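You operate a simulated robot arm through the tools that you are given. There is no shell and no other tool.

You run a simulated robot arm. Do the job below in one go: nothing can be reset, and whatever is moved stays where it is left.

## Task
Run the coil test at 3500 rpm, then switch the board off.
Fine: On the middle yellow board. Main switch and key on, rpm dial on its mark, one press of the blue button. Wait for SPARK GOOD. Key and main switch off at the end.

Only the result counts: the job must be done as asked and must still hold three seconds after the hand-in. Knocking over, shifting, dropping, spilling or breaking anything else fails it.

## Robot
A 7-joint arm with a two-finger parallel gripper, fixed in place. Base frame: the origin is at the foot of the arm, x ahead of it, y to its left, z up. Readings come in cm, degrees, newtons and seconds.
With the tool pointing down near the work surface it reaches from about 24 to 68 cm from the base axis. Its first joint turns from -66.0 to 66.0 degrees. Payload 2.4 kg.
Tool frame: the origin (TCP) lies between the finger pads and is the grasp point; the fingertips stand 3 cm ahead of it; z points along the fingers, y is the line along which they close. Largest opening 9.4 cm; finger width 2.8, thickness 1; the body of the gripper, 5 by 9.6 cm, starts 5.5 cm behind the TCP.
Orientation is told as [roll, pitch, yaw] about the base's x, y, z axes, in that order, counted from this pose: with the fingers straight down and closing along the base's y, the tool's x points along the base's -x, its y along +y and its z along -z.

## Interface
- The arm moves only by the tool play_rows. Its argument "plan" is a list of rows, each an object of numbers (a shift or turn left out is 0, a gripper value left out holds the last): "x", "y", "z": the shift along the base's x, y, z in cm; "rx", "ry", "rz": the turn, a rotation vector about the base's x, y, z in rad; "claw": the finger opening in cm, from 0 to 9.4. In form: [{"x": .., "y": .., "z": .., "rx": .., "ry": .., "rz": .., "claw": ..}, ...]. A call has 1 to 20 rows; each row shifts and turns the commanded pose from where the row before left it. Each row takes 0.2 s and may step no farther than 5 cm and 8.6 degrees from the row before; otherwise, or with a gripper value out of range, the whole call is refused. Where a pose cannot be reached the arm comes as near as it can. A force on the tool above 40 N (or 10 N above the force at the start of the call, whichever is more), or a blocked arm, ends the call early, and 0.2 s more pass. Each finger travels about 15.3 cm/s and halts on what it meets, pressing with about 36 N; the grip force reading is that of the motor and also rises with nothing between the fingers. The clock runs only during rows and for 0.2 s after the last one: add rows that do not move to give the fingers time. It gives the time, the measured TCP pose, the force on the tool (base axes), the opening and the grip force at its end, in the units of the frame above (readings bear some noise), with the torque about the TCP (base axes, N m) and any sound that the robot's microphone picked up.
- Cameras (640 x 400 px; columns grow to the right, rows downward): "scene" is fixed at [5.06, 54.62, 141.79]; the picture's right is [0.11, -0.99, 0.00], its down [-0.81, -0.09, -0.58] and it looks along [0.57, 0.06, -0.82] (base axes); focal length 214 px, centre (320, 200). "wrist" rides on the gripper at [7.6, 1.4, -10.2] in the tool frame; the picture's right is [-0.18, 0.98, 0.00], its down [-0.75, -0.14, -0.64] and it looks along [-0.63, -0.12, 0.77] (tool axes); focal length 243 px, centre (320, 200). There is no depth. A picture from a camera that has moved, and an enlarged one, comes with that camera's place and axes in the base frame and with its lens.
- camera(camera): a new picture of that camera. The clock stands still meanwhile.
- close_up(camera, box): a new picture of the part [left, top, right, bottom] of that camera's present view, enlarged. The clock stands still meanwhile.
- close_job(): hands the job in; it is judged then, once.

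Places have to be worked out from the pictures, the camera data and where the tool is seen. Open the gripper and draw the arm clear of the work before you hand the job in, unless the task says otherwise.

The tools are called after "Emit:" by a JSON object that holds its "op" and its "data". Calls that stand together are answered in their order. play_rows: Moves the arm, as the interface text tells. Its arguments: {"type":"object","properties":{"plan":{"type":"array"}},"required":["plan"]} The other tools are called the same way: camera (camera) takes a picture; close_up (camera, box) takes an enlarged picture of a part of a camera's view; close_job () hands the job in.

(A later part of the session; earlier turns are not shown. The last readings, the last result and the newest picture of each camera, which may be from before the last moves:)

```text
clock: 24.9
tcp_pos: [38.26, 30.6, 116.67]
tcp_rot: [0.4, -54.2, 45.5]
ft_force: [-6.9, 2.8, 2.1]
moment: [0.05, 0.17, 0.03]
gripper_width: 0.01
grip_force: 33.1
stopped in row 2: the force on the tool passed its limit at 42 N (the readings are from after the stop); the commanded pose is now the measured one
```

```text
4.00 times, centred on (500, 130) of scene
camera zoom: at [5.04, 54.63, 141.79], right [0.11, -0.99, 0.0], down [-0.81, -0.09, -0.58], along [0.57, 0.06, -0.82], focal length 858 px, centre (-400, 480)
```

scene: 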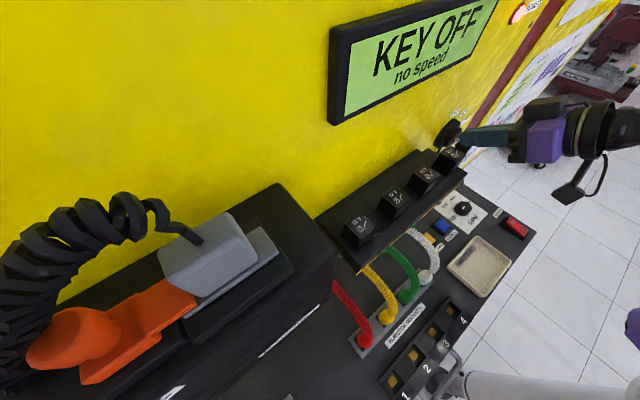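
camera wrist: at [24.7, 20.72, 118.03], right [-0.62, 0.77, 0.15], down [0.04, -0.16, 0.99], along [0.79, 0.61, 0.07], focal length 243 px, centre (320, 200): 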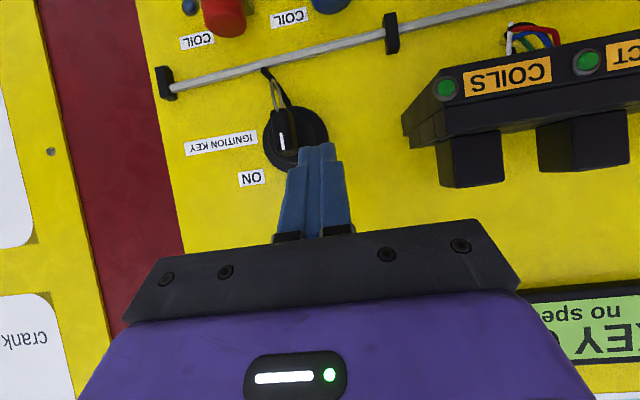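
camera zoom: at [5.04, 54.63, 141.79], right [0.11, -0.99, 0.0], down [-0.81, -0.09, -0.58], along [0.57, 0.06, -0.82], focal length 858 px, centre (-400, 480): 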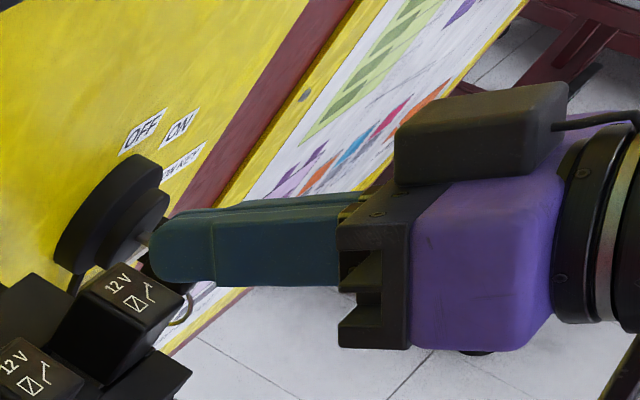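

The key sprang back: it has a snap-over mechanism, and pushing the edge lacks leverage. I will pinch it and turn. First I retreat and test the roll in free space to the right of the key, at the same depth and height, with 45° tilt.

Emit:
{"op": "play_rows", "data": {"plan": [{"x": -0.35, "y": 0.35}, {"x": -1.4, "y": -1.4, "z": 0.3}, {"x": -1.4, "y": -1.4, "z": 0.3}, {"rx": -0.062, "ry": 0.062}, {"rx": -0.062, "ry": 0.062}, {"x": 1.8, "y": -1.8, "claw": 3.5}, {"x": 1.8, "y": -1.8}, {"x": 2.0, "y": -2.0}, {"x": 1.4, "y": 1.4, "z": -0.6}, {"x": 1.3, "y": 1.3, "z": -0.6}, {}]}}

Emit:
{"op": "camera", "data": {"camera": "wrist"}}

```text
clock: 27.2
tcp_pos: [43.6, 25.24, 116.18]
tcp_rot: [0.4, -44.3, 45.2]
ft_force: [-0.4, 0.5, -0.1]
moment: [0.01, 0.02, -0.01]
gripper_width: 3.52
grip_force: 0.1
```

```text
taken
camera wrist: at [33.69, 17.25, 118.26], right [-0.61, 0.78, 0.13], down [0.17, -0.04, 0.98], along [0.78, 0.62, -0.11], focal length 243 px, centre (320, 200)
```

wrist: 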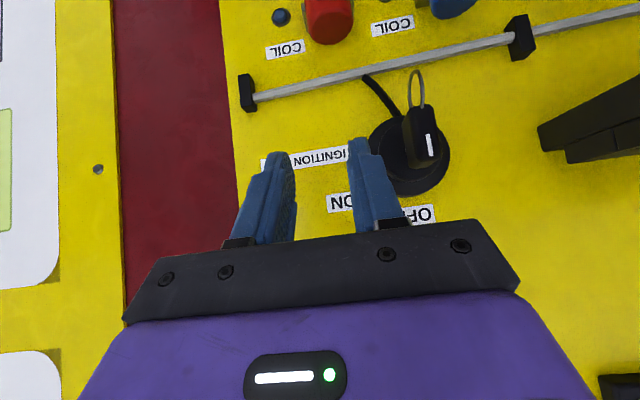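

Now the roll test of 60° here.

Emit:
{"op": "play_rows", "data": {"plan": [{"rx": 0.0926, "ry": 0.0926}, {"rx": 0.0926, "ry": 0.0926}, {"rx": 0.0926, "ry": 0.0926}, {"rx": 0.0926, "ry": 0.0926}, {"rx": 0.0926, "ry": 0.0926}, {"rx": 0.0926, "ry": 0.0926}, {"rx": 0.0926, "ry": 0.0926}, {"rx": 0.0926, "ry": 0.0926}, {}]}}

Emit:
{"op": "camera", "data": {"camera": "scene"}}

```text
clock: 29.2
tcp_pos: [43.61, 25.17, 116.11]
tcp_rot: [68.3, -20.5, 4.7]
ft_force: [-0.1, 0.2, -1.2]
moment: [0.0, 0.0, 0.04]
gripper_width: 3.51
grip_force: 0.1
```

```text
taken
```

scene: 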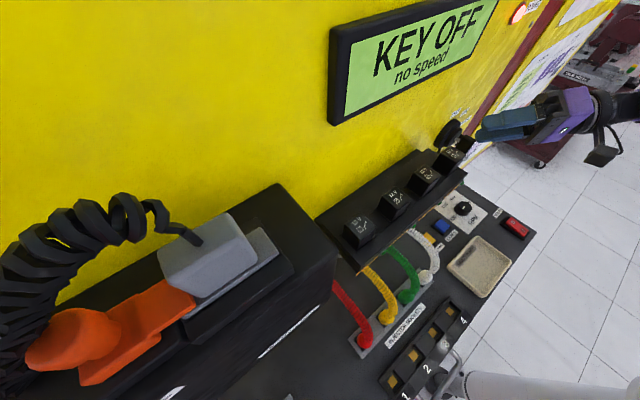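

The roll is fully reachable here. I roll back while retreating and set up on the approach line to the key.

Emit:
{"op": "play_rows", "data": {"plan": [{"x": -1.2, "y": -1.2, "z": 0.6, "rx": -0.0926, "ry": -0.0926}, {"x": -1.2, "y": -1.2, "z": 0.6, "rx": -0.0926, "ry": -0.0926}, {"x": -1.2, "y": -1.2, "z": 0.6, "rx": -0.0926, "ry": -0.0926}, {"x": -0.66, "y": 1.06, "z": 0.28, "rx": -0.0926, "ry": -0.0926}, {"x": -0.66, "y": 1.06, "z": 0.28, "rx": -0.0926, "ry": -0.0926}, {"x": -0.66, "y": 1.06, "z": 0.28, "rx": -0.0926, "ry": -0.0926}, {"x": -0.66, "y": 1.06, "z": 0.28, "rx": -0.0926, "ry": -0.0926}, {"x": -0.66, "y": 1.06, "z": 0.28, "rx": -0.0926, "ry": -0.0926}, {}]}}

Emit:
{"op": "close_up", "data": {"camera": "wrist", "box": [230, 60, 390, 200]}}

```text
clock: 31.2
tcp_pos: [36.75, 26.94, 119.33]
tcp_rot: [0.4, -44.3, 45.2]
ft_force: [0.1, 0.8, -0.2]
moment: [0.03, 0.02, 0.0]
gripper_width: 3.48
grip_force: 0.0
```

```text
2.86 times, centred on (310, 130) of wrist
camera zoom: at [26.76, 18.96, 121.3], right [-0.61, 0.78, 0.13], down [0.17, -0.04, 0.99], along [0.78, 0.62, -0.11], focal length 693 px, centre (349, 400)
```

zoom: 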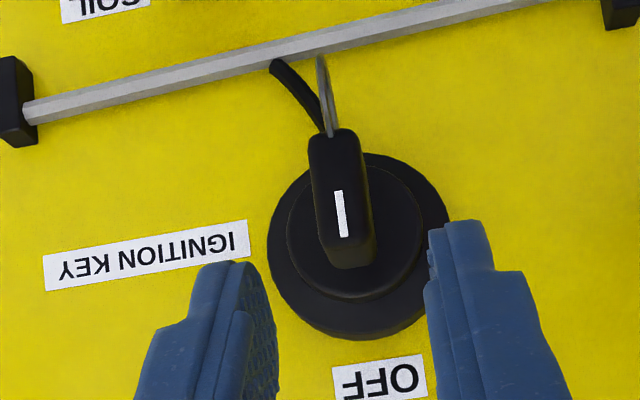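

The bow is centred between the fingers. I advance along the tool axis around the bow.

Emit:
{"op": "play_rows", "data": {"plan": [{"x": 0.7, "y": 0.7, "z": -1.0}, {"x": 0.7, "y": 0.7, "z": -1.0}, {"x": 0.7, "y": 0.7, "z": -1.0}, {"x": 0.7, "y": 0.7, "z": -1.0}, {}]}}

Emit:
{"op": "close_up", "data": {"camera": "wrist", "box": [230, 60, 390, 200]}}

Emit:
{"op": "close_up", "data": {"camera": "scene", "box": [420, 80, 580, 180]}}

```text
clock: 32.5
tcp_pos: [39.4, 29.68, 115.37]
tcp_rot: [0.5, -44.3, 45.3]
ft_force: [0.5, 0.9, 0.0]
moment: [-0.02, -0.01, 0.02]
gripper_width: 3.5
grip_force: 0.1
```

```text
2.86 times, centred on (310, 130) of wrist
camera zoom: at [29.47, 21.65, 117.28], right [-0.61, 0.78, 0.13], down [0.17, -0.04, 0.98], along [0.78, 0.62, -0.11], focal length 693 px, centre (349, 400)
```

zoom: 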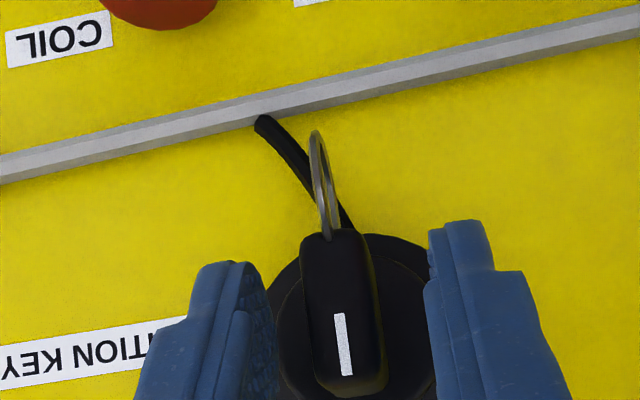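

```text
4.00 times, centred on (500, 130) of scene
camera zoom: at [5.06, 54.62, 141.79], right [0.11, -0.99, 0.0], down [-0.81, -0.09, -0.58], along [0.57, 0.06, -0.82], focal length 858 px, centre (-400, 480)
```

zoom: 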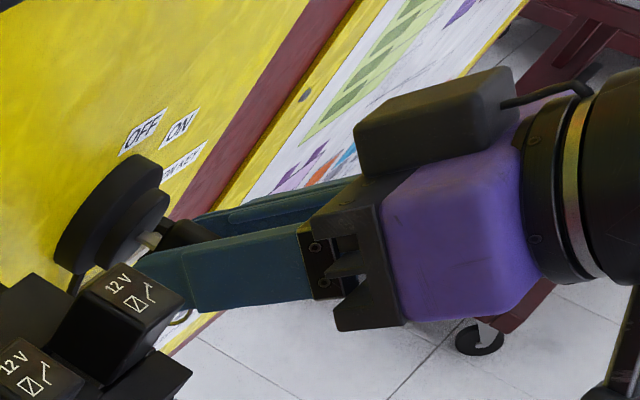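

The fingers straddle the bow, and I close on it.

Emit:
{"op": "play_rows", "data": {"plan": [{"claw": 0}, {}]}}

Emit:
{"op": "close_up", "data": {"camera": "wrist", "box": [230, 60, 390, 200]}}

```text
clock: 33.0
tcp_pos: [39.48, 29.69, 115.33]
tcp_rot: [0.5, -44.4, 45.0]
ft_force: [5.6, -1.1, -1.4]
moment: [0.02, -0.07, -1.07]
gripper_width: 1.38
grip_force: 44.8
```

```text
2.86 times, centred on (310, 130) of wrist
camera zoom: at [29.52, 21.61, 117.29], right [-0.61, 0.78, 0.14], down [0.17, -0.04, 0.98], along [0.78, 0.62, -0.11], focal length 693 px, centre (349, 400)
```

zoom: 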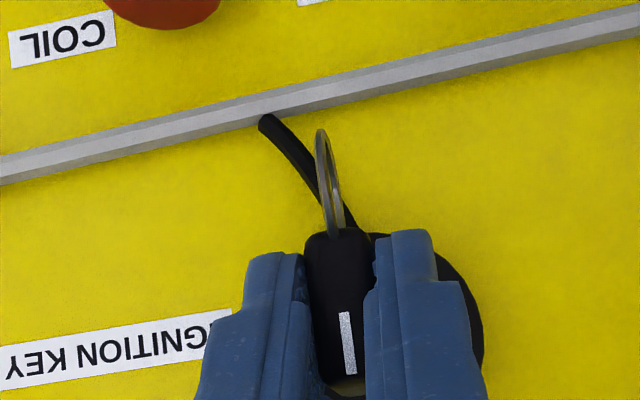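

The bow is gripped (1.38 cm). I turn clockwise about the key axis, half-way first.

Emit:
{"op": "play_rows", "data": {"plan": [{"x": 0.104, "y": -0.104, "z": -0.01, "rx": 0.0926, "ry": 0.0926}, {"x": 0.1025, "y": -0.1025, "z": -0.029, "rx": 0.0926, "ry": 0.0926}, {"x": 0.099, "y": -0.099, "z": -0.048, "rx": 0.0926, "ry": 0.0926}, {"x": 0.094, "y": -0.094, "z": -0.065, "rx": 0.0926, "ry": 0.0926}, {}]}}

Emit:
{"op": "camera", "data": {"camera": "wrist"}}

Emit:
{"op": "camera", "data": {"camera": "scene"}}

```text
clock: 34.2
tcp_pos: [40.03, 29.12, 115.17]
tcp_rot: [39.4, -37.2, 19.0]
ft_force: [14.1, -1.4, -5.5]
moment: [-0.55, 0.37, -0.61]
gripper_width: 1.37
grip_force: 45.0
```

```text
taken
camera wrist: at [30.8, 20.33, 117.52], right [-0.46, 0.64, 0.61], down [0.5, -0.37, 0.78], along [0.73, 0.67, -0.15], focal length 243 px, centre (320, 200)
```

wrist: 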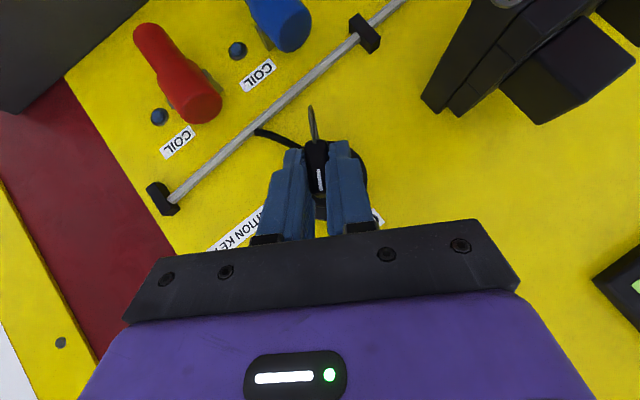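

```text
taken
```

scene: 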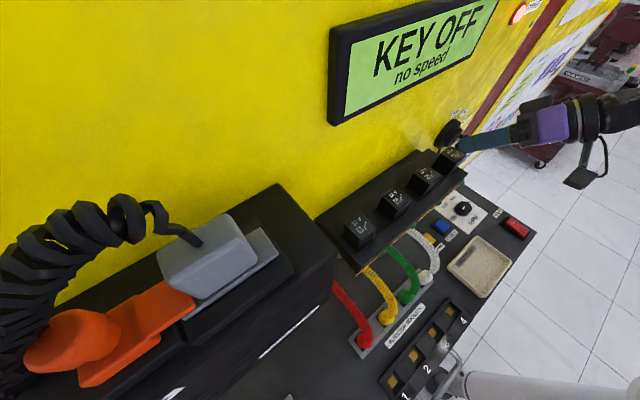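

The key turns with the gripper and the forces are moderate. I finish the turn to 60°, biasing slightly right.

Emit:
{"op": "play_rows", "data": {"plan": [{"x": 0.16, "y": -0.12, "z": -0.1, "rx": 0.0926, "ry": 0.0926}, {"x": 0.14, "y": -0.1, "z": -0.12, "rx": 0.0926, "ry": 0.0926}, {"x": 0.1, "y": -0.07, "z": -0.12, "rx": 0.0926, "ry": 0.0926}, {"x": 0.08, "y": -0.06, "z": -0.13, "rx": 0.0926, "ry": 0.0926}, {}]}}

Emit:
{"op": "camera", "data": {"camera": "wrist"}}

Emit:
{"op": "camera", "data": {"camera": "scene"}}

```text
clock: 35.5
tcp_pos: [40.28, 28.71, 114.62]
tcp_rot: [68.1, -20.5, 4.7]
ft_force: [-4.4, -31.2, -1.7]
moment: [-0.89, 0.19, -0.52]
gripper_width: 1.41
grip_force: 45.4
```

```text
taken
camera wrist: at [32.03, 19.11, 116.78], right [-0.18, 0.35, 0.92], down [0.72, -0.59, 0.36], along [0.67, 0.72, -0.15], focal length 243 px, centre (320, 200)
```

wrist: 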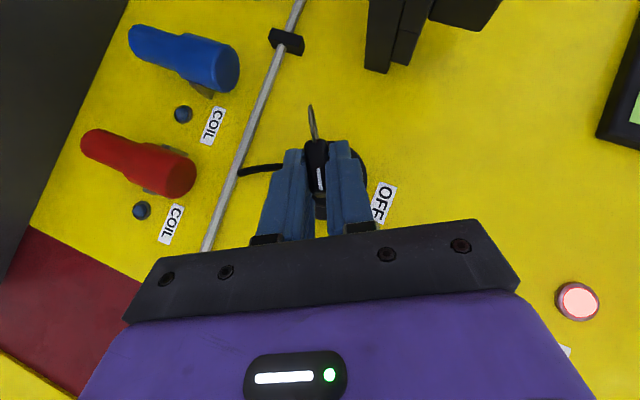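

```text
taken
```

scene: 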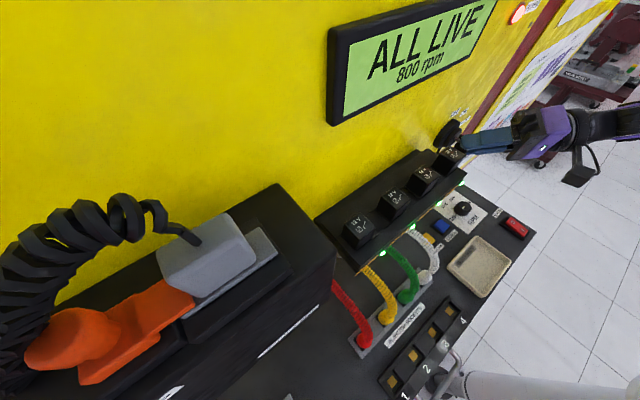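

The screen says "ALL LIVE, 800 rpm", so the key is on. I open the fingers and retreat straight back along the tool axis.

Emit:
{"op": "play_rows", "data": {"plan": [{"claw": 3.5}, {}, {"x": -0.06, "y": -0.93, "z": 0.35}, {"x": -0.06, "y": -0.93, "z": 0.35}, {"x": -0.1, "y": -1.4, "z": 0.53}, {"x": -0.1, "y": -1.4, "z": 0.53}, {}]}}

Emit:
{"op": "camera", "data": {"camera": "wrist"}}

Emit:
{"op": "camera", "data": {"camera": "scene"}}

```text
clock: 37.0
tcp_pos: [39.86, 24.28, 116.47]
tcp_rot: [68.3, -20.5, 4.8]
ft_force: [-0.3, -0.1, -0.7]
moment: [0.0, -0.02, 0.02]
gripper_width: 3.5
grip_force: 0.0
```

```text
taken
camera wrist: at [31.63, 14.64, 118.55], right [-0.18, 0.35, 0.92], down [0.72, -0.59, 0.36], along [0.67, 0.73, -0.15], focal length 243 px, centre (320, 200)
```

wrist: 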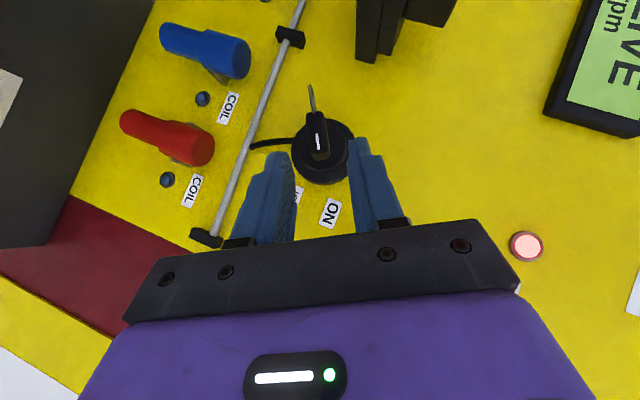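

```text
taken
```

scene: 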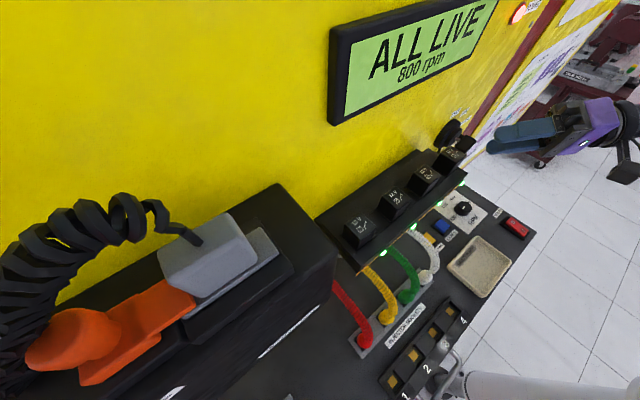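

Key is on and clear. Now I unroll, return to tool-down and go above the rpm knob with yaw about 69°.

Emit:
{"op": "play_rows", "data": {"plan": [{"x": -0.6, "y": -0.6, "z": 0.2, "rx": -0.0926, "ry": -0.0926}, {"x": -0.6, "y": -0.6, "z": 0.2, "rx": -0.0926, "ry": -0.0926}, {"x": -0.6, "y": -0.6, "z": 0.2, "rx": -0.0926, "ry": -0.0926}, {"x": -0.6, "y": -0.6, "z": 0.2, "rx": -0.0926, "ry": -0.0926}, {"x": -0.6, "y": -0.6, "z": 0.2, "rx": -0.0926, "ry": -0.0926}, {"x": -0.6, "y": -0.6, "z": 0.2, "rx": -0.0926, "ry": -0.0926}, {"x": -0.6, "y": -0.6, "z": 0.2, "rx": -0.0926, "ry": -0.0926}, {"x": -0.6, "y": -0.6, "z": 0.2, "rx": -0.0926, "ry": -0.0926}, {"x": 0.74, "y": -0.09, "z": -0.9, "rx": -0.0911, "ry": 0.0911}, {"x": 0.74, "y": -0.09, "z": -0.9, "rx": -0.0911, "ry": 0.0911}, {"x": 0.74, "y": -0.09, "z": -0.9, "rx": -0.0911, "ry": 0.0911}, {"x": 0.74, "y": -0.09, "z": -0.9, "rx": -0.0911, "ry": 0.0911}, {"x": 0.74, "y": -0.09, "z": -0.9, "rx": -0.0911, "ry": 0.0911}, {"x": 0.74, "y": -0.09, "z": -0.9, "rx": -0.0911, "ry": 0.0911}, {"x": 0.74, "y": -0.09, "z": -0.9, "claw": 6}, {"x": 0.74, "y": -0.09, "z": -0.9}, {"x": 0.74, "y": -0.09, "z": -0.9}, {}]}}

Emit:
{"op": "camera", "data": {"camera": "wrist"}}

Emit:
{"op": "camera", "data": {"camera": "scene"}}

```text
clock: 40.9
tcp_pos: [41.97, 18.73, 109.84]
tcp_rot: [0.6, 0.0, 45.1]
ft_force: [-0.9, -0.1, -0.7]
moment: [0.02, -0.01, 0.02]
gripper_width: 5.98
grip_force: 0.1
```

```text
taken
camera wrist: at [35.52, 14.3, 120.17], right [-0.57, 0.82, 0.01], down [0.64, 0.43, 0.64], along [0.52, 0.37, -0.77], focal length 243 px, centre (320, 200)
```

wrist: 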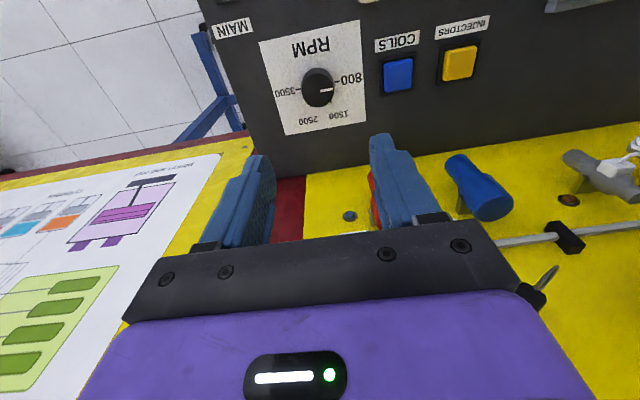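

```text
taken
```

scene: 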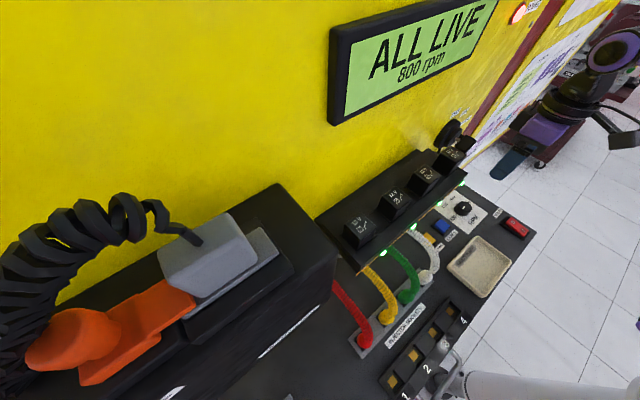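

I zoom on the knob to refine its position.

Emit:
{"op": "close_up", "data": {"camera": "wrist", "box": [250, 20, 390, 140]}}

Emit:
{"op": "close_up", "data": {"camera": "scene", "box": [420, 170, 500, 240]}}

```text
3.33 times, centred on (320, 80) of wrist
camera zoom: at [35.52, 14.3, 120.17], right [-0.57, 0.82, 0.01], down [0.64, 0.43, 0.64], along [0.52, 0.37, -0.77], focal length 809 px, centre (320, 600)
```

zoom: 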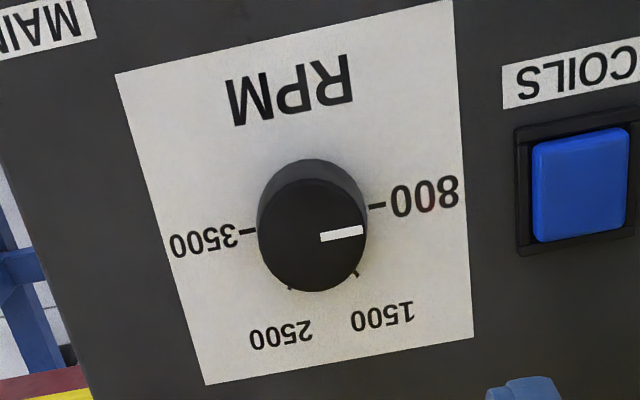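

```text
5.71 times, centred on (460, 205) of scene
camera zoom: at [5.06, 54.62, 141.79], right [0.11, -0.99, 0.0], down [-0.81, -0.09, -0.58], along [0.57, 0.06, -0.82], focal length 1226 px, centre (-480, 171)
```

zoom: 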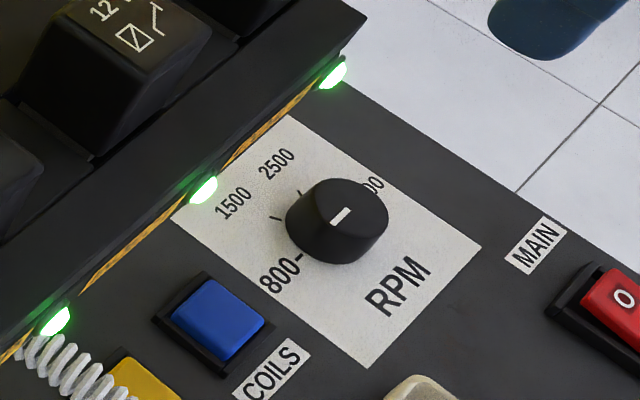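

The knob axis is at about (41.8, 18.77), top z≈92, diameter about 3.6 cm. The marks 800 and 3500 are 180° apart, clockwise. I yaw the tool to 90° at this height to have room to turn.

Emit:
{"op": "play_rows", "data": {"plan": [{"x": -0.17, "y": 0.04, "rz": 0.131}, {"rz": 0.131}, {"rz": 0.131}, {"rz": 0.131}, {"rz": 0.131}, {"rz": 0.131}, {}]}}

Emit:
{"op": "camera", "data": {"camera": "wrist"}}

```text
clock: 42.5
tcp_pos: [41.69, 18.77, 109.9]
tcp_rot: [0.6, 0.0, 90.4]
ft_force: [0.3, 0.4, 0.7]
moment: [0.02, 0.0, -0.02]
gripper_width: 5.98
grip_force: 0.0
```

```text
taken
camera wrist: at [40.28, 11.19, 120.21], right [-0.98, 0.18, 0.01], down [0.14, 0.75, 0.64], along [0.11, 0.63, -0.77], focal length 243 px, centre (320, 200)
```

wrist: 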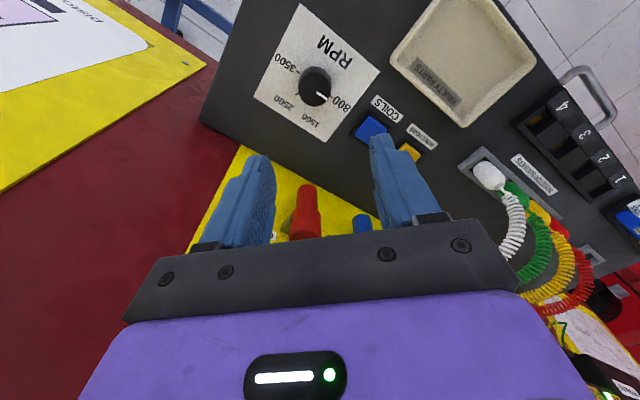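

I descend over the knob with the fingers open to 6 cm.

Emit:
{"op": "play_rows", "data": {"plan": [{"x": 0.1, "z": -4.5}, {"z": -4.5}, {"z": -4.0}, {"z": -1.2}, {"z": -1.0}, {"z": -0.5}, {}]}}

Emit:
{"op": "camera", "data": {"camera": "wrist"}}

Emit:
{"op": "close_up", "data": {"camera": "scene", "box": [420, 150, 540, 240]}}

```text
clock: 44.0
tcp_pos: [41.93, 18.82, 94.24]
tcp_rot: [0.7, 0.1, 90.2]
ft_force: [0.4, 0.3, 0.4]
moment: [0.03, -0.01, 0.01]
gripper_width: 6.0
grip_force: 0.1
```

```text
taken
camera wrist: at [40.47, 11.25, 104.43], right [-0.98, 0.18, 0.01], down [0.14, 0.75, 0.64], along [0.11, 0.63, -0.77], focal length 243 px, centre (320, 200)
```

wrist: 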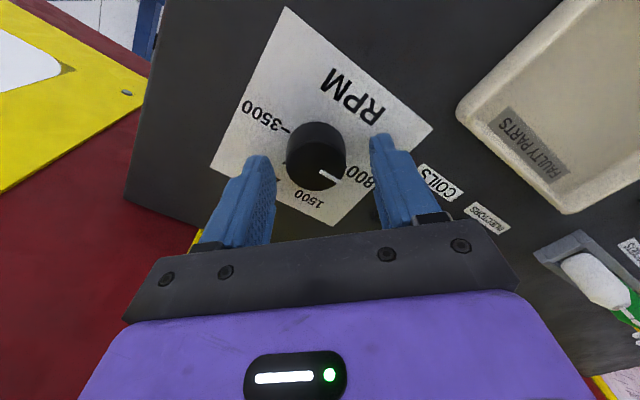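

```text
4.44 times, centred on (480, 195) of scene
camera zoom: at [5.06, 54.62, 141.79], right [0.11, -0.99, 0.0], down [-0.81, -0.09, -0.58], along [0.57, 0.06, -0.82], focal length 953 px, centre (-391, 222)
```

zoom: 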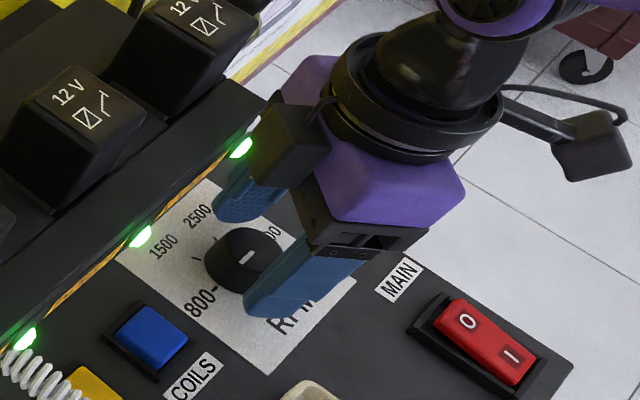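

The knob is centred between the fingers. I go 0.5 cm lower and close on it.

Emit:
{"op": "play_rows", "data": {"plan": [{"x": -0.05, "z": -0.5}, {"claw": 0}, {}]}}

Emit:
{"op": "camera", "data": {"camera": "wrist"}}

```text
clock: 44.9
tcp_pos: [42.04, 18.74, 93.77]
tcp_rot: [0.1, -0.2, 90.1]
ft_force: [28.5, -3.0, -10.7]
moment: [-0.24, -0.73, -0.03]
gripper_width: 3.64
grip_force: 45.0
```

```text
taken
camera wrist: at [40.57, 11.2, 104.03], right [-0.98, 0.18, 0.0], down [0.14, 0.75, 0.64], along [0.12, 0.63, -0.76], focal length 243 px, centre (320, 200)
```

wrist: 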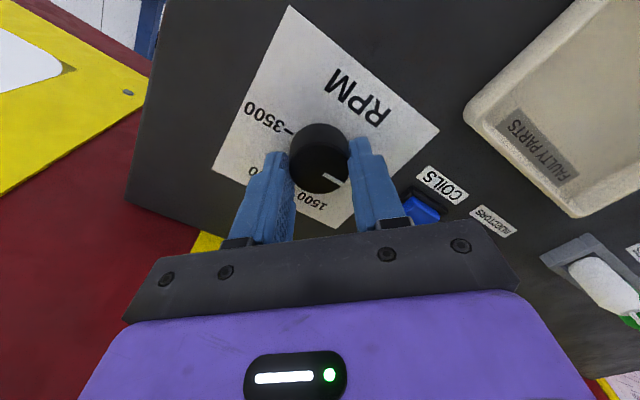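

There is 28 N sideways, so the knob axis lies a bit further in +x. I shift to relieve it.

Emit:
{"op": "play_rows", "data": {"plan": [{"x": 0.15}, {"x": 0.1}, {}]}}

```text
clock: 45.6
tcp_pos: [42.17, 18.92, 93.83]
tcp_rot: [0.4, -0.2, 90.1]
ft_force: [19.7, -2.9, -4.9]
moment: [0.92, -0.66, -0.09]
gripper_width: 3.64
grip_force: 45.7
```

Emit:
{"op": "play_rows", "data": {"plan": [{"x": 0.2}, {"x": 0.2}, {}]}}

```text
clock: 46.5
tcp_pos: [42.18, 18.87, 93.85]
tcp_rot: [0.9, 0.2, 90.4]
ft_force: [-15.7, 0.2, 37.3]
moment: [0.51, 0.8, -0.13]
gripper_width: 3.61
grip_force: 45.5
```

I overshot a little, and there is vertical stress. I ease back and raise a touch.

Emit:
{"op": "play_rows", "data": {"plan": [{"x": -0.15, "z": 0.15}, {"z": 0.1}, {}]}}

```text
clock: 47.2
tcp_pos: [42.13, 18.83, 93.82]
tcp_rot: [0.8, 0.1, 90.2]
ft_force: [-12.4, 17.0, -23.0]
moment: [1.12, 0.18, -0.09]
gripper_width: 3.63
grip_force: 45.0
```

Stick friction is confusing the readings. I open a little to relax, read the pose, then re-close centred.

Emit:
{"op": "play_rows", "data": {"plan": [{"claw": 4.6}, {}, {}]}}

Emit:
{"op": "camera", "data": {"camera": "wrist"}}

Emit:
{"op": "camera", "data": {"camera": "scene"}}

```text
clock: 48.0
tcp_pos: [42.32, 18.79, 93.96]
tcp_rot: [0.6, -0.1, 90.2]
ft_force: [0.5, 0.6, 0.6]
moment: [0.0, -0.01, 0.01]
gripper_width: 4.6
grip_force: 0.1
```

```text
taken
camera wrist: at [40.91, 11.12, 104.24], right [-0.98, 0.18, 0.01], down [0.14, 0.75, 0.64], along [0.11, 0.63, -0.77], focal length 243 px, centre (320, 200)
```

wrist: 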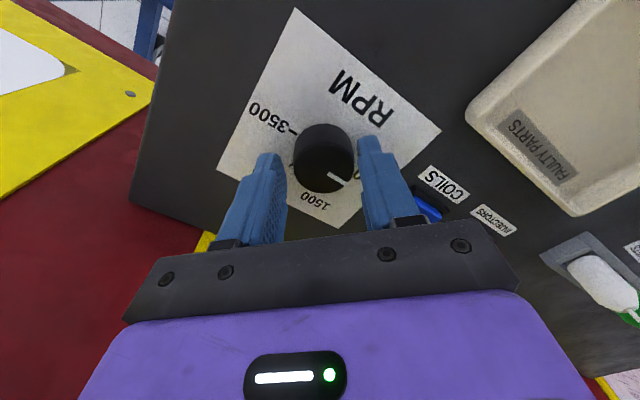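

```text
taken
```

scene: 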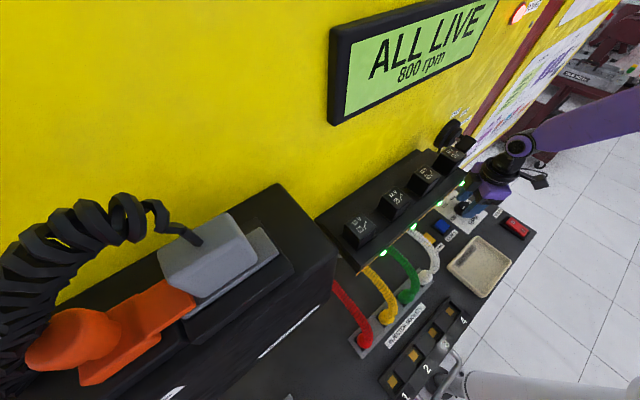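

The relaxed command pose is (42.32, 18.79, 93.96), and the knob axis is more like (42.08, 18.87) with its top near 91.4. I re-centre, lower slightly and re-grip.

Emit:
{"op": "play_rows", "data": {"plan": [{"x": -0.22, "y": 0.08, "z": -0.25}, {"z": -0.25}, {}, {"claw": 0}, {}]}}

```text
clock: 49.2
tcp_pos: [42.13, 18.96, 93.48]
tcp_rot: [0.6, -0.1, 90.2]
ft_force: [-3.6, 1.1, 2.7]
moment: [-0.03, 0.16, -0.03]
gripper_width: 3.69
grip_force: 45.2
```

Well centred now, with under 4 N. I turn clockwise 30° first and watch the readout.

Emit:
{"op": "play_rows", "data": {"plan": [{"rz": -0.131}, {"rz": -0.131}, {"rz": -0.131}, {"rz": -0.131}, {}]}}

Emit:
{"op": "close_up", "data": {"camera": "scene", "box": [320, 0, 500, 120]}}

Emit:
{"op": "camera", "data": {"camera": "wrist"}}

```text
clock: 50.5
tcp_pos: [42.14, 18.87, 93.46]
tcp_rot: [0.5, -0.1, 60.1]
ft_force: [8.1, 3.5, -12.9]
moment: [0.69, -0.87, 0.04]
gripper_width: 3.69
grip_force: 45.5
```

```text
3.33 times, centred on (410, 60) of scene
camera zoom: at [5.1, 54.64, 141.78], right [0.11, -0.99, 0.0], down [-0.81, -0.09, -0.58], along [0.57, 0.06, -0.82], focal length 715 px, centre (20, 667)
```

zoom: 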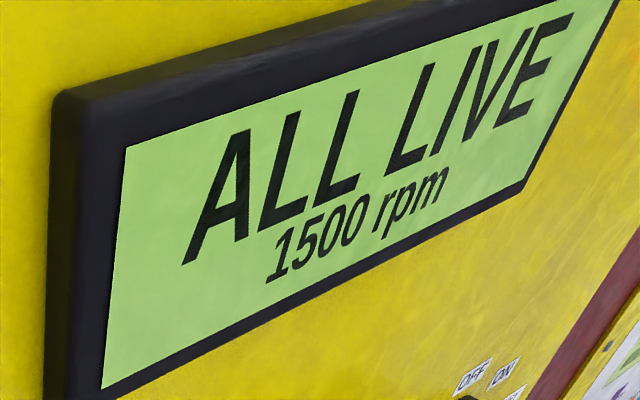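

```text
taken
camera wrist: at [37.08, 12.92, 103.74], right [-0.76, 0.65, 0.01], down [0.5, 0.58, 0.64], along [0.41, 0.49, -0.77], focal length 243 px, centre (320, 200)
```

wrist: 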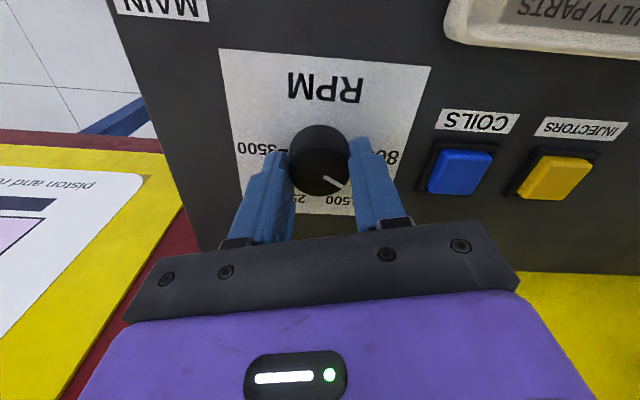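

The readout is now 1500 rpm. I continue clockwise by another 75°.

Emit:
{"op": "play_rows", "data": {"plan": [{"rz": -0.131}, {"rz": -0.131}, {"rz": -0.131}, {"rz": -0.131}, {"rz": -0.131}, {"rz": -0.131}, {"rz": -0.131}, {"rz": -0.131}, {"rz": -0.131}, {"rz": -0.131}, {}]}}

Emit:
{"op": "close_up", "data": {"camera": "scene", "box": [320, 0, 500, 120]}}

Emit:
{"op": "camera", "data": {"camera": "wrist"}}

```text
clock: 52.9
tcp_pos: [42.27, 18.73, 93.6]
tcp_rot: [0.6, 0.1, -15.3]
ft_force: [18.1, -20.9, 1.3]
moment: [-0.83, -0.75, 0.02]
gripper_width: 3.71
grip_force: 44.8
```

```text
3.33 times, centred on (410, 60) of scene
camera zoom: at [5.11, 54.57, 141.81], right [0.11, -0.99, 0.0], down [-0.81, -0.09, -0.58], along [0.57, 0.07, -0.82], focal length 715 px, centre (20, 667)
```

zoom: 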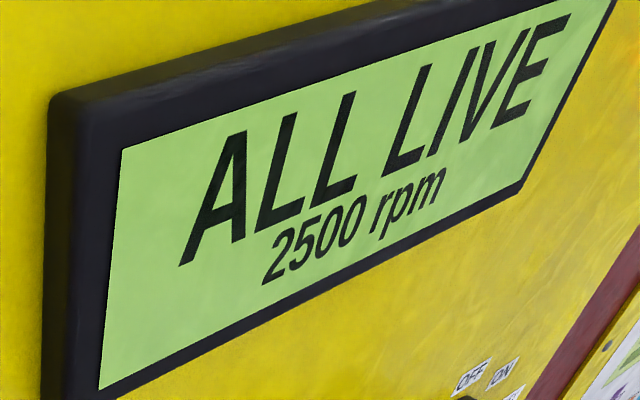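

```text
taken
camera wrist: at [35.09, 21.95, 103.78], right [0.44, 0.9, 0.01], down [0.69, -0.34, 0.64], along [0.58, -0.27, -0.77], focal length 243 px, centre (320, 200)
```

wrist: 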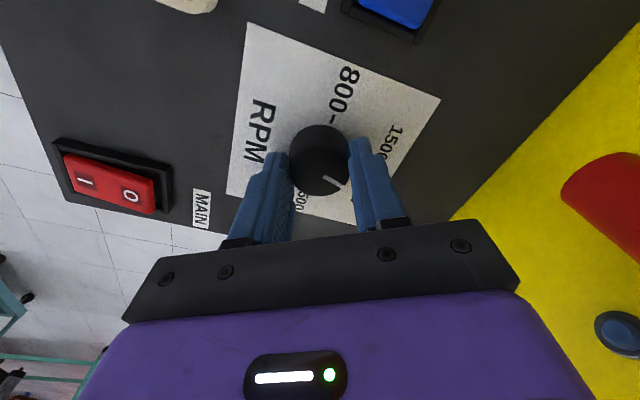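

The readout is 2500 rpm after 105°. I release, rise, turn the gripper back and look at the pointer.

Emit:
{"op": "play_rows", "data": {"plan": [{"claw": 6}, {}, {"z": 2.5}, {"z": 2.5, "rz": 0.131}, {"rz": 0.131}, {"rz": 0.131}, {"rz": 0.131}, {"rz": 0.131}, {"rz": 0.131}, {"rz": 0.131}, {"rz": 0.131}, {"rz": 0.131}, {"rz": 0.131}, {"rz": 0.131}, {"rz": 0.131}, {}]}}

Emit:
{"op": "camera", "data": {"camera": "wrist"}}

Emit:
{"op": "close_up", "data": {"camera": "scene", "box": [420, 160, 500, 240]}}

```text
clock: 56.2
tcp_pos: [42.11, 18.93, 98.51]
tcp_rot: [0.6, 0.0, 75.3]
ft_force: [-0.1, -0.5, -0.6]
moment: [0.0, -0.02, 0.01]
gripper_width: 6.0
grip_force: 0.1
```

```text
taken
camera wrist: at [38.64, 11.86, 108.73], right [-0.9, 0.43, 0.01], down [0.33, 0.69, 0.64], along [0.27, 0.58, -0.77], focal length 243 px, centre (320, 200)
```

wrist: 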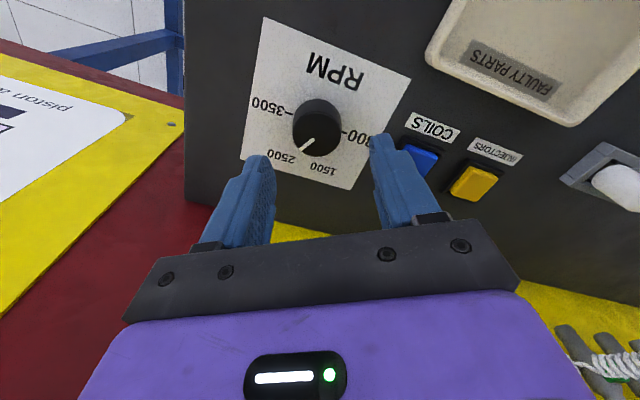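

```text
5.00 times, centred on (460, 200) of scene
camera zoom: at [5.06, 54.62, 141.79], right [0.11, -0.99, 0.0], down [-0.81, -0.09, -0.58], along [0.57, 0.06, -0.82], focal length 1072 px, centre (-380, 200)
```

zoom: 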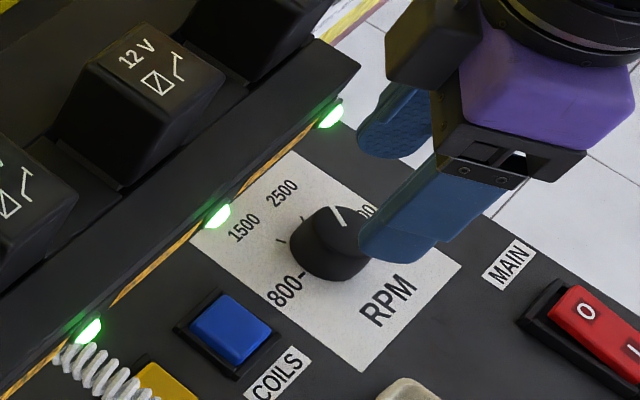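

The pointer is at the 2500 mark. I descend and grip again.

Emit:
{"op": "play_rows", "data": {"plan": [{"z": -2.5}, {"z": -2.0}, {"z": -0.55}, {}, {"claw": 0}, {}]}}

Emit:
{"op": "camera", "data": {"camera": "wrist"}}

```text
clock: 57.6
tcp_pos: [42.15, 18.99, 93.33]
tcp_rot: [0.3, -0.2, 75.1]
ft_force: [20.2, -4.6, -12.9]
moment: [0.46, -0.81, 0.05]
gripper_width: 3.67
grip_force: 45.1
```

```text
taken
camera wrist: at [38.76, 11.94, 103.62], right [-0.9, 0.43, 0.01], down [0.33, 0.69, 0.64], along [0.27, 0.58, -0.77], focal length 243 px, centre (320, 200)
```

wrist: 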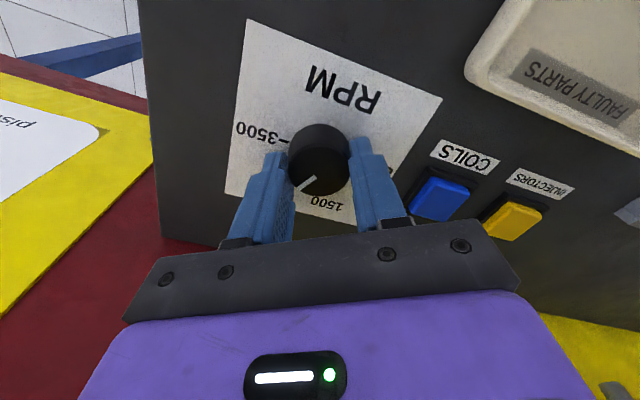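

Firmly gripped. I turn 60° more clockwise, relieving the x offset.

Emit:
{"op": "play_rows", "data": {"plan": [{"x": 0.15, "y": -0.03, "rz": -0.131}, {"rz": -0.131}, {"rz": -0.131}, {"rz": -0.131}, {"rz": -0.131}, {"rz": -0.131}, {"rz": -0.131}, {"rz": -0.131}, {}]}}

Emit:
{"op": "close_up", "data": {"camera": "scene", "box": [320, 0, 500, 120]}}

Emit:
{"op": "camera", "data": {"camera": "wrist"}}

```text
clock: 59.6
tcp_pos: [42.3, 18.76, 93.53]
tcp_rot: [0.6, -0.3, 15.0]
ft_force: [25.0, -10.1, -4.3]
moment: [-0.73, -0.71, 0.8]
gripper_width: 3.67
grip_force: 45.3
```

```text
3.33 times, centred on (410, 60) of scene
camera zoom: at [5.13, 54.6, 141.8], right [0.11, -0.99, 0.0], down [-0.81, -0.09, -0.58], along [0.57, 0.06, -0.82], focal length 715 px, centre (20, 667)
```

zoom: 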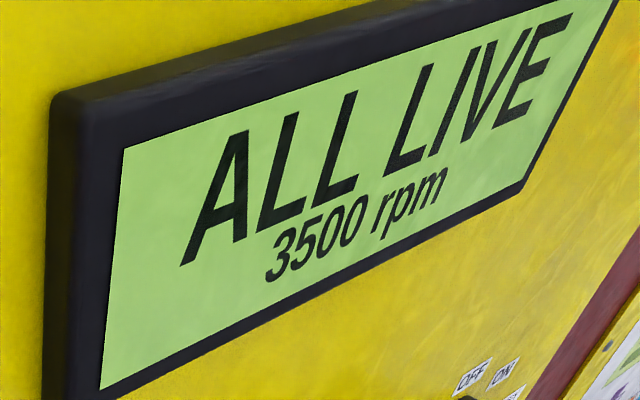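

```text
taken
camera wrist: at [34.41, 18.04, 103.65], right [-0.08, 1.0, 0.01], down [0.76, 0.05, 0.64], along [0.64, 0.06, -0.76], focal length 243 px, centre (320, 200)
```

wrist: 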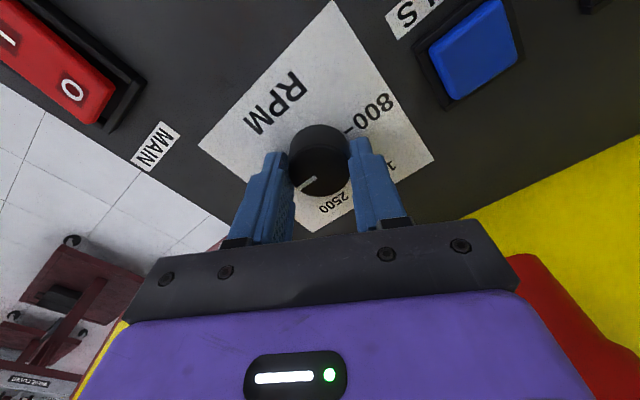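

The readout is 3500 rpm, and the rising torque suggests the stop. I release, lift and look at the pointer.

Emit:
{"op": "play_rows", "data": {"plan": [{"claw": 6}, {}, {"z": 2.5}, {"z": 3}, {"rz": 0.131}, {"rz": 0.131}, {"rz": 0.131}, {"rz": 0.131}, {}]}}

Emit:
{"op": "close_up", "data": {"camera": "wrist", "box": [230, 40, 430, 200]}}

Emit:
{"op": "camera", "data": {"camera": "wrist"}}

Emit:
{"op": "camera", "data": {"camera": "scene"}}

```text
clock: 61.6
tcp_pos: [42.19, 18.83, 99.08]
tcp_rot: [0.5, 0.1, 45.4]
ft_force: [-1.3, -0.8, 0.1]
moment: [0.0, -0.01, 0.0]
gripper_width: 6.0
grip_force: 0.0
```

```text
2.50 times, centred on (330, 120) of wrist
camera zoom: at [35.75, 14.35, 109.25], right [-0.57, 0.82, 0.01], down [0.64, 0.43, 0.64], along [0.52, 0.37, -0.77], focal length 606 px, centre (295, 400)
```

zoom: 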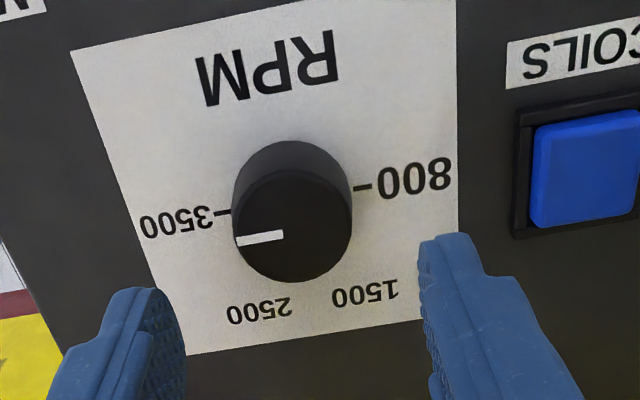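

```text
taken
camera wrist: at [35.75, 14.35, 109.25], right [-0.57, 0.82, 0.01], down [0.64, 0.43, 0.64], along [0.52, 0.37, -0.77], focal length 243 px, centre (320, 200)
```

wrist: 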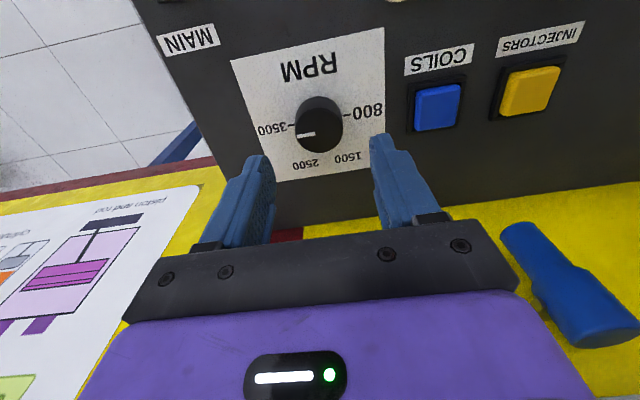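

```text
taken
```

scene: 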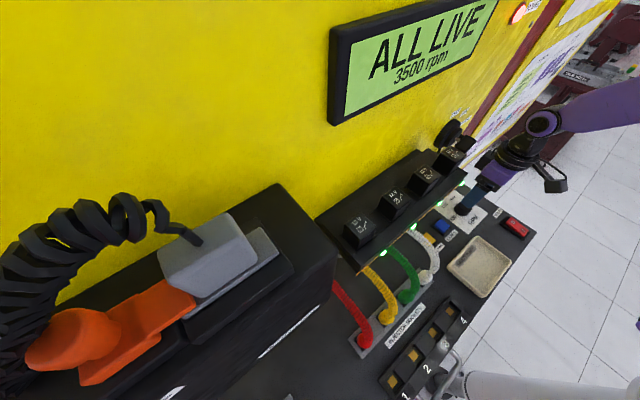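

The dial pointer is on the 3500 mark and the screen reads 3500 rpm. The blue COILS button is at about (35.9, 25.5). I close the fingers, tilt 30° and go above the button.

Emit:
{"op": "play_rows", "data": {"plan": [{"z": 2, "claw": 0}, {"x": -1.3, "y": 1.3, "rx": 0.0925, "ry": -0.0925}, {"x": -1.3, "y": 1.3, "rx": 0.0925, "ry": -0.0925}, {"x": -1.3, "y": 1.3, "rx": 0.0925, "ry": -0.0925}, {"x": -1.3, "y": 1.3, "rx": 0.0925, "ry": -0.0925}, {"x": -1.36, "y": 1.28, "z": -1.5}, {"z": -1.6}, {}]}}

Emit:
{"op": "close_up", "data": {"camera": "wrist", "box": [240, 40, 400, 180]}}

Emit:
{"op": "close_up", "data": {"camera": "scene", "box": [400, 160, 520, 250]}}

```text
clock: 63.5
tcp_pos: [35.58, 25.33, 98.01]
tcp_rot: [0.5, -30.0, 45.0]
ft_force: [0.0, 0.6, 0.3]
moment: [0.0, 0.03, 0.03]
gripper_width: 0.01
grip_force: 33.6
```

```text
2.86 times, centred on (320, 110) of wrist
camera zoom: at [26.23, 17.96, 102.98], right [-0.59, 0.8, 0.1], down [0.34, 0.13, 0.93], along [0.73, 0.58, -0.35], focal length 693 px, centre (320, 457)
```

zoom: 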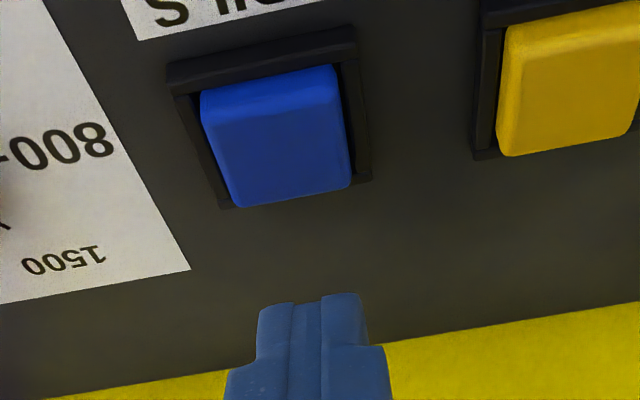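

```text
4.44 times, centred on (460, 205) of scene
camera zoom: at [5.06, 54.62, 141.79], right [0.11, -0.99, 0.0], down [-0.81, -0.09, -0.58], along [0.57, 0.06, -0.82], focal length 953 px, centre (-302, 178)
```

zoom: 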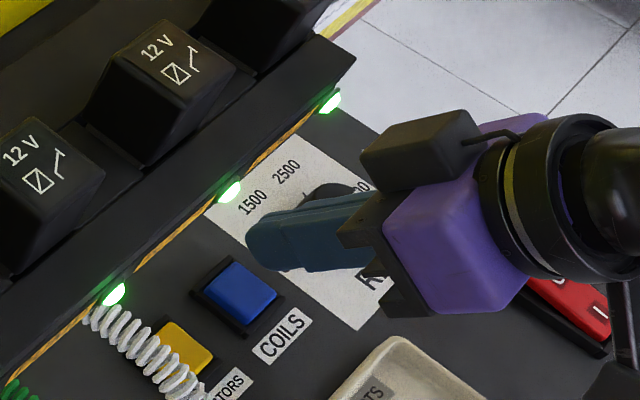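

The button is directly under the tip line, with its top around z 90.7. I lower to just above it.

Emit:
{"op": "play_rows", "data": {"plan": [{"z": -1.5}, {"z": -1.5}, {"z": -0.3}, {}]}}

Emit:
{"op": "close_up", "data": {"camera": "wrist", "box": [240, 40, 400, 180]}}

Emit:
{"op": "close_up", "data": {"camera": "scene", "box": [400, 160, 520, 250]}}

```text
clock: 64.5
tcp_pos: [35.67, 25.27, 94.67]
tcp_rot: [0.6, -29.8, 45.1]
ft_force: [0.3, 0.2, -0.1]
moment: [-0.01, -0.02, -0.02]
gripper_width: 0.01
grip_force: 33.0
```

```text
2.86 times, centred on (320, 110) of wrist
camera zoom: at [26.26, 17.9, 99.62], right [-0.59, 0.8, 0.1], down [0.34, 0.13, 0.93], along [0.73, 0.58, -0.35], focal length 693 px, centre (320, 457)
```

zoom: 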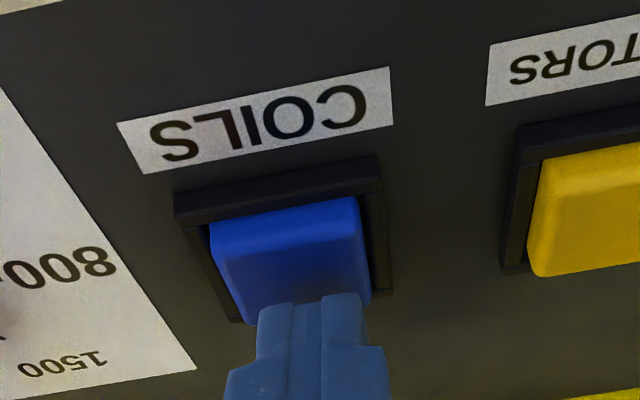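

```text
4.44 times, centred on (460, 205) of scene
camera zoom: at [5.06, 54.62, 141.79], right [0.11, -0.99, 0.0], down [-0.81, -0.09, -0.58], along [0.57, 0.06, -0.82], focal length 953 px, centre (-302, 178)
```

zoom: 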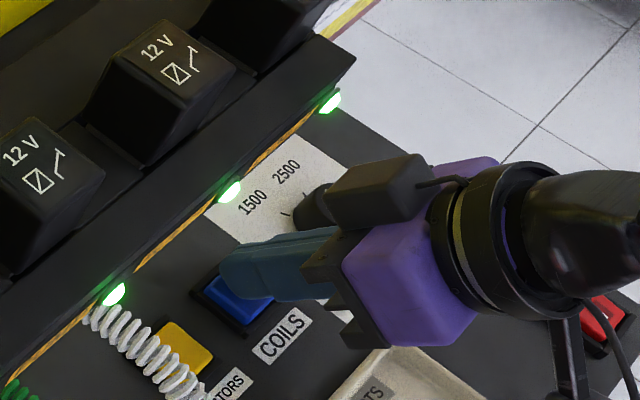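

The tip is just above the blue button. I press down in one slow motion.

Emit:
{"op": "play_rows", "data": {"plan": [{"z": -0.3}, {"z": -0.2}, {"z": -0.2}, {"z": -0.2}, {"z": -0.2}]}}

Emit:
{"op": "close_up", "data": {"camera": "scene", "box": [320, 0, 500, 120]}}

Emit:
{"op": "close_up", "data": {"camera": "wrist", "box": [240, 40, 400, 180]}}

```text
clock: 65.7
tcp_pos: [35.62, 25.31, 93.56]
tcp_rot: [0.5, -30.2, 45.2]
ft_force: [-6.4, -2.5, 28.8]
moment: [-0.04, 0.15, 0.01]
gripper_width: 0.0
grip_force: 33.1
heard: click
```

```text
3.33 times, centred on (410, 60) of scene
camera zoom: at [5.01, 54.59, 141.81], right [0.11, -0.99, 0.0], down [-0.81, -0.09, -0.58], along [0.57, 0.07, -0.82], focal length 715 px, centre (20, 667)
```

zoom: 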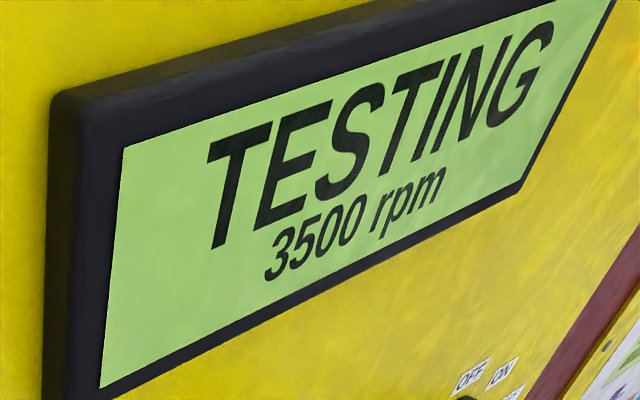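

```text
2.86 times, centred on (320, 110) of wrist
camera zoom: at [26.3, 17.93, 98.59], right [-0.59, 0.8, 0.1], down [0.34, 0.13, 0.93], along [0.74, 0.58, -0.35], focal length 693 px, centre (320, 457)
```

zoom: 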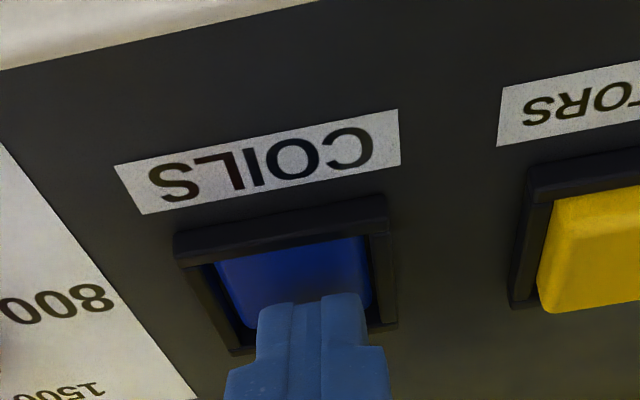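

There was a click, and the screen shows TESTING at 3500 rpm. I lift straight off the button and wait.

Emit:
{"op": "play_rows", "data": {"plan": [{"z": 1.5}, {"z": 3}, {"z": 3}, {}, {}, {}, {}, {}]}}

Emit:
{"op": "close_up", "data": {"camera": "scene", "box": [320, 0, 500, 120]}}

```text
clock: 67.5
tcp_pos: [35.73, 25.17, 100.84]
tcp_rot: [0.5, -30.0, 45.2]
ft_force: [-0.3, -0.1, 0.4]
moment: [0.01, 0.0, 0.01]
gripper_width: 0.0
grip_force: 32.9
```

```text
3.33 times, centred on (410, 60) of scene
camera zoom: at [5.06, 54.62, 141.79], right [0.11, -0.99, 0.0], down [-0.81, -0.09, -0.58], along [0.57, 0.06, -0.82], focal length 715 px, centre (20, 667)
```

zoom: 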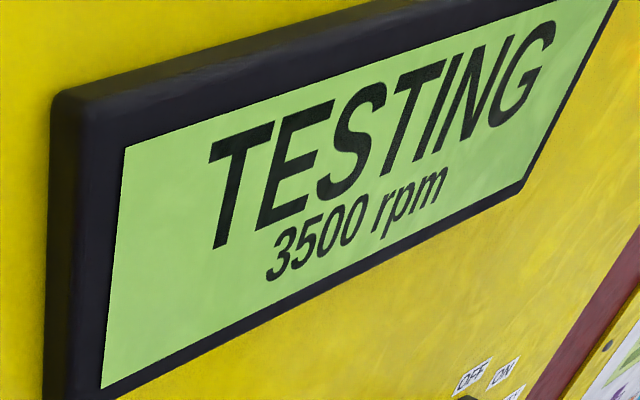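

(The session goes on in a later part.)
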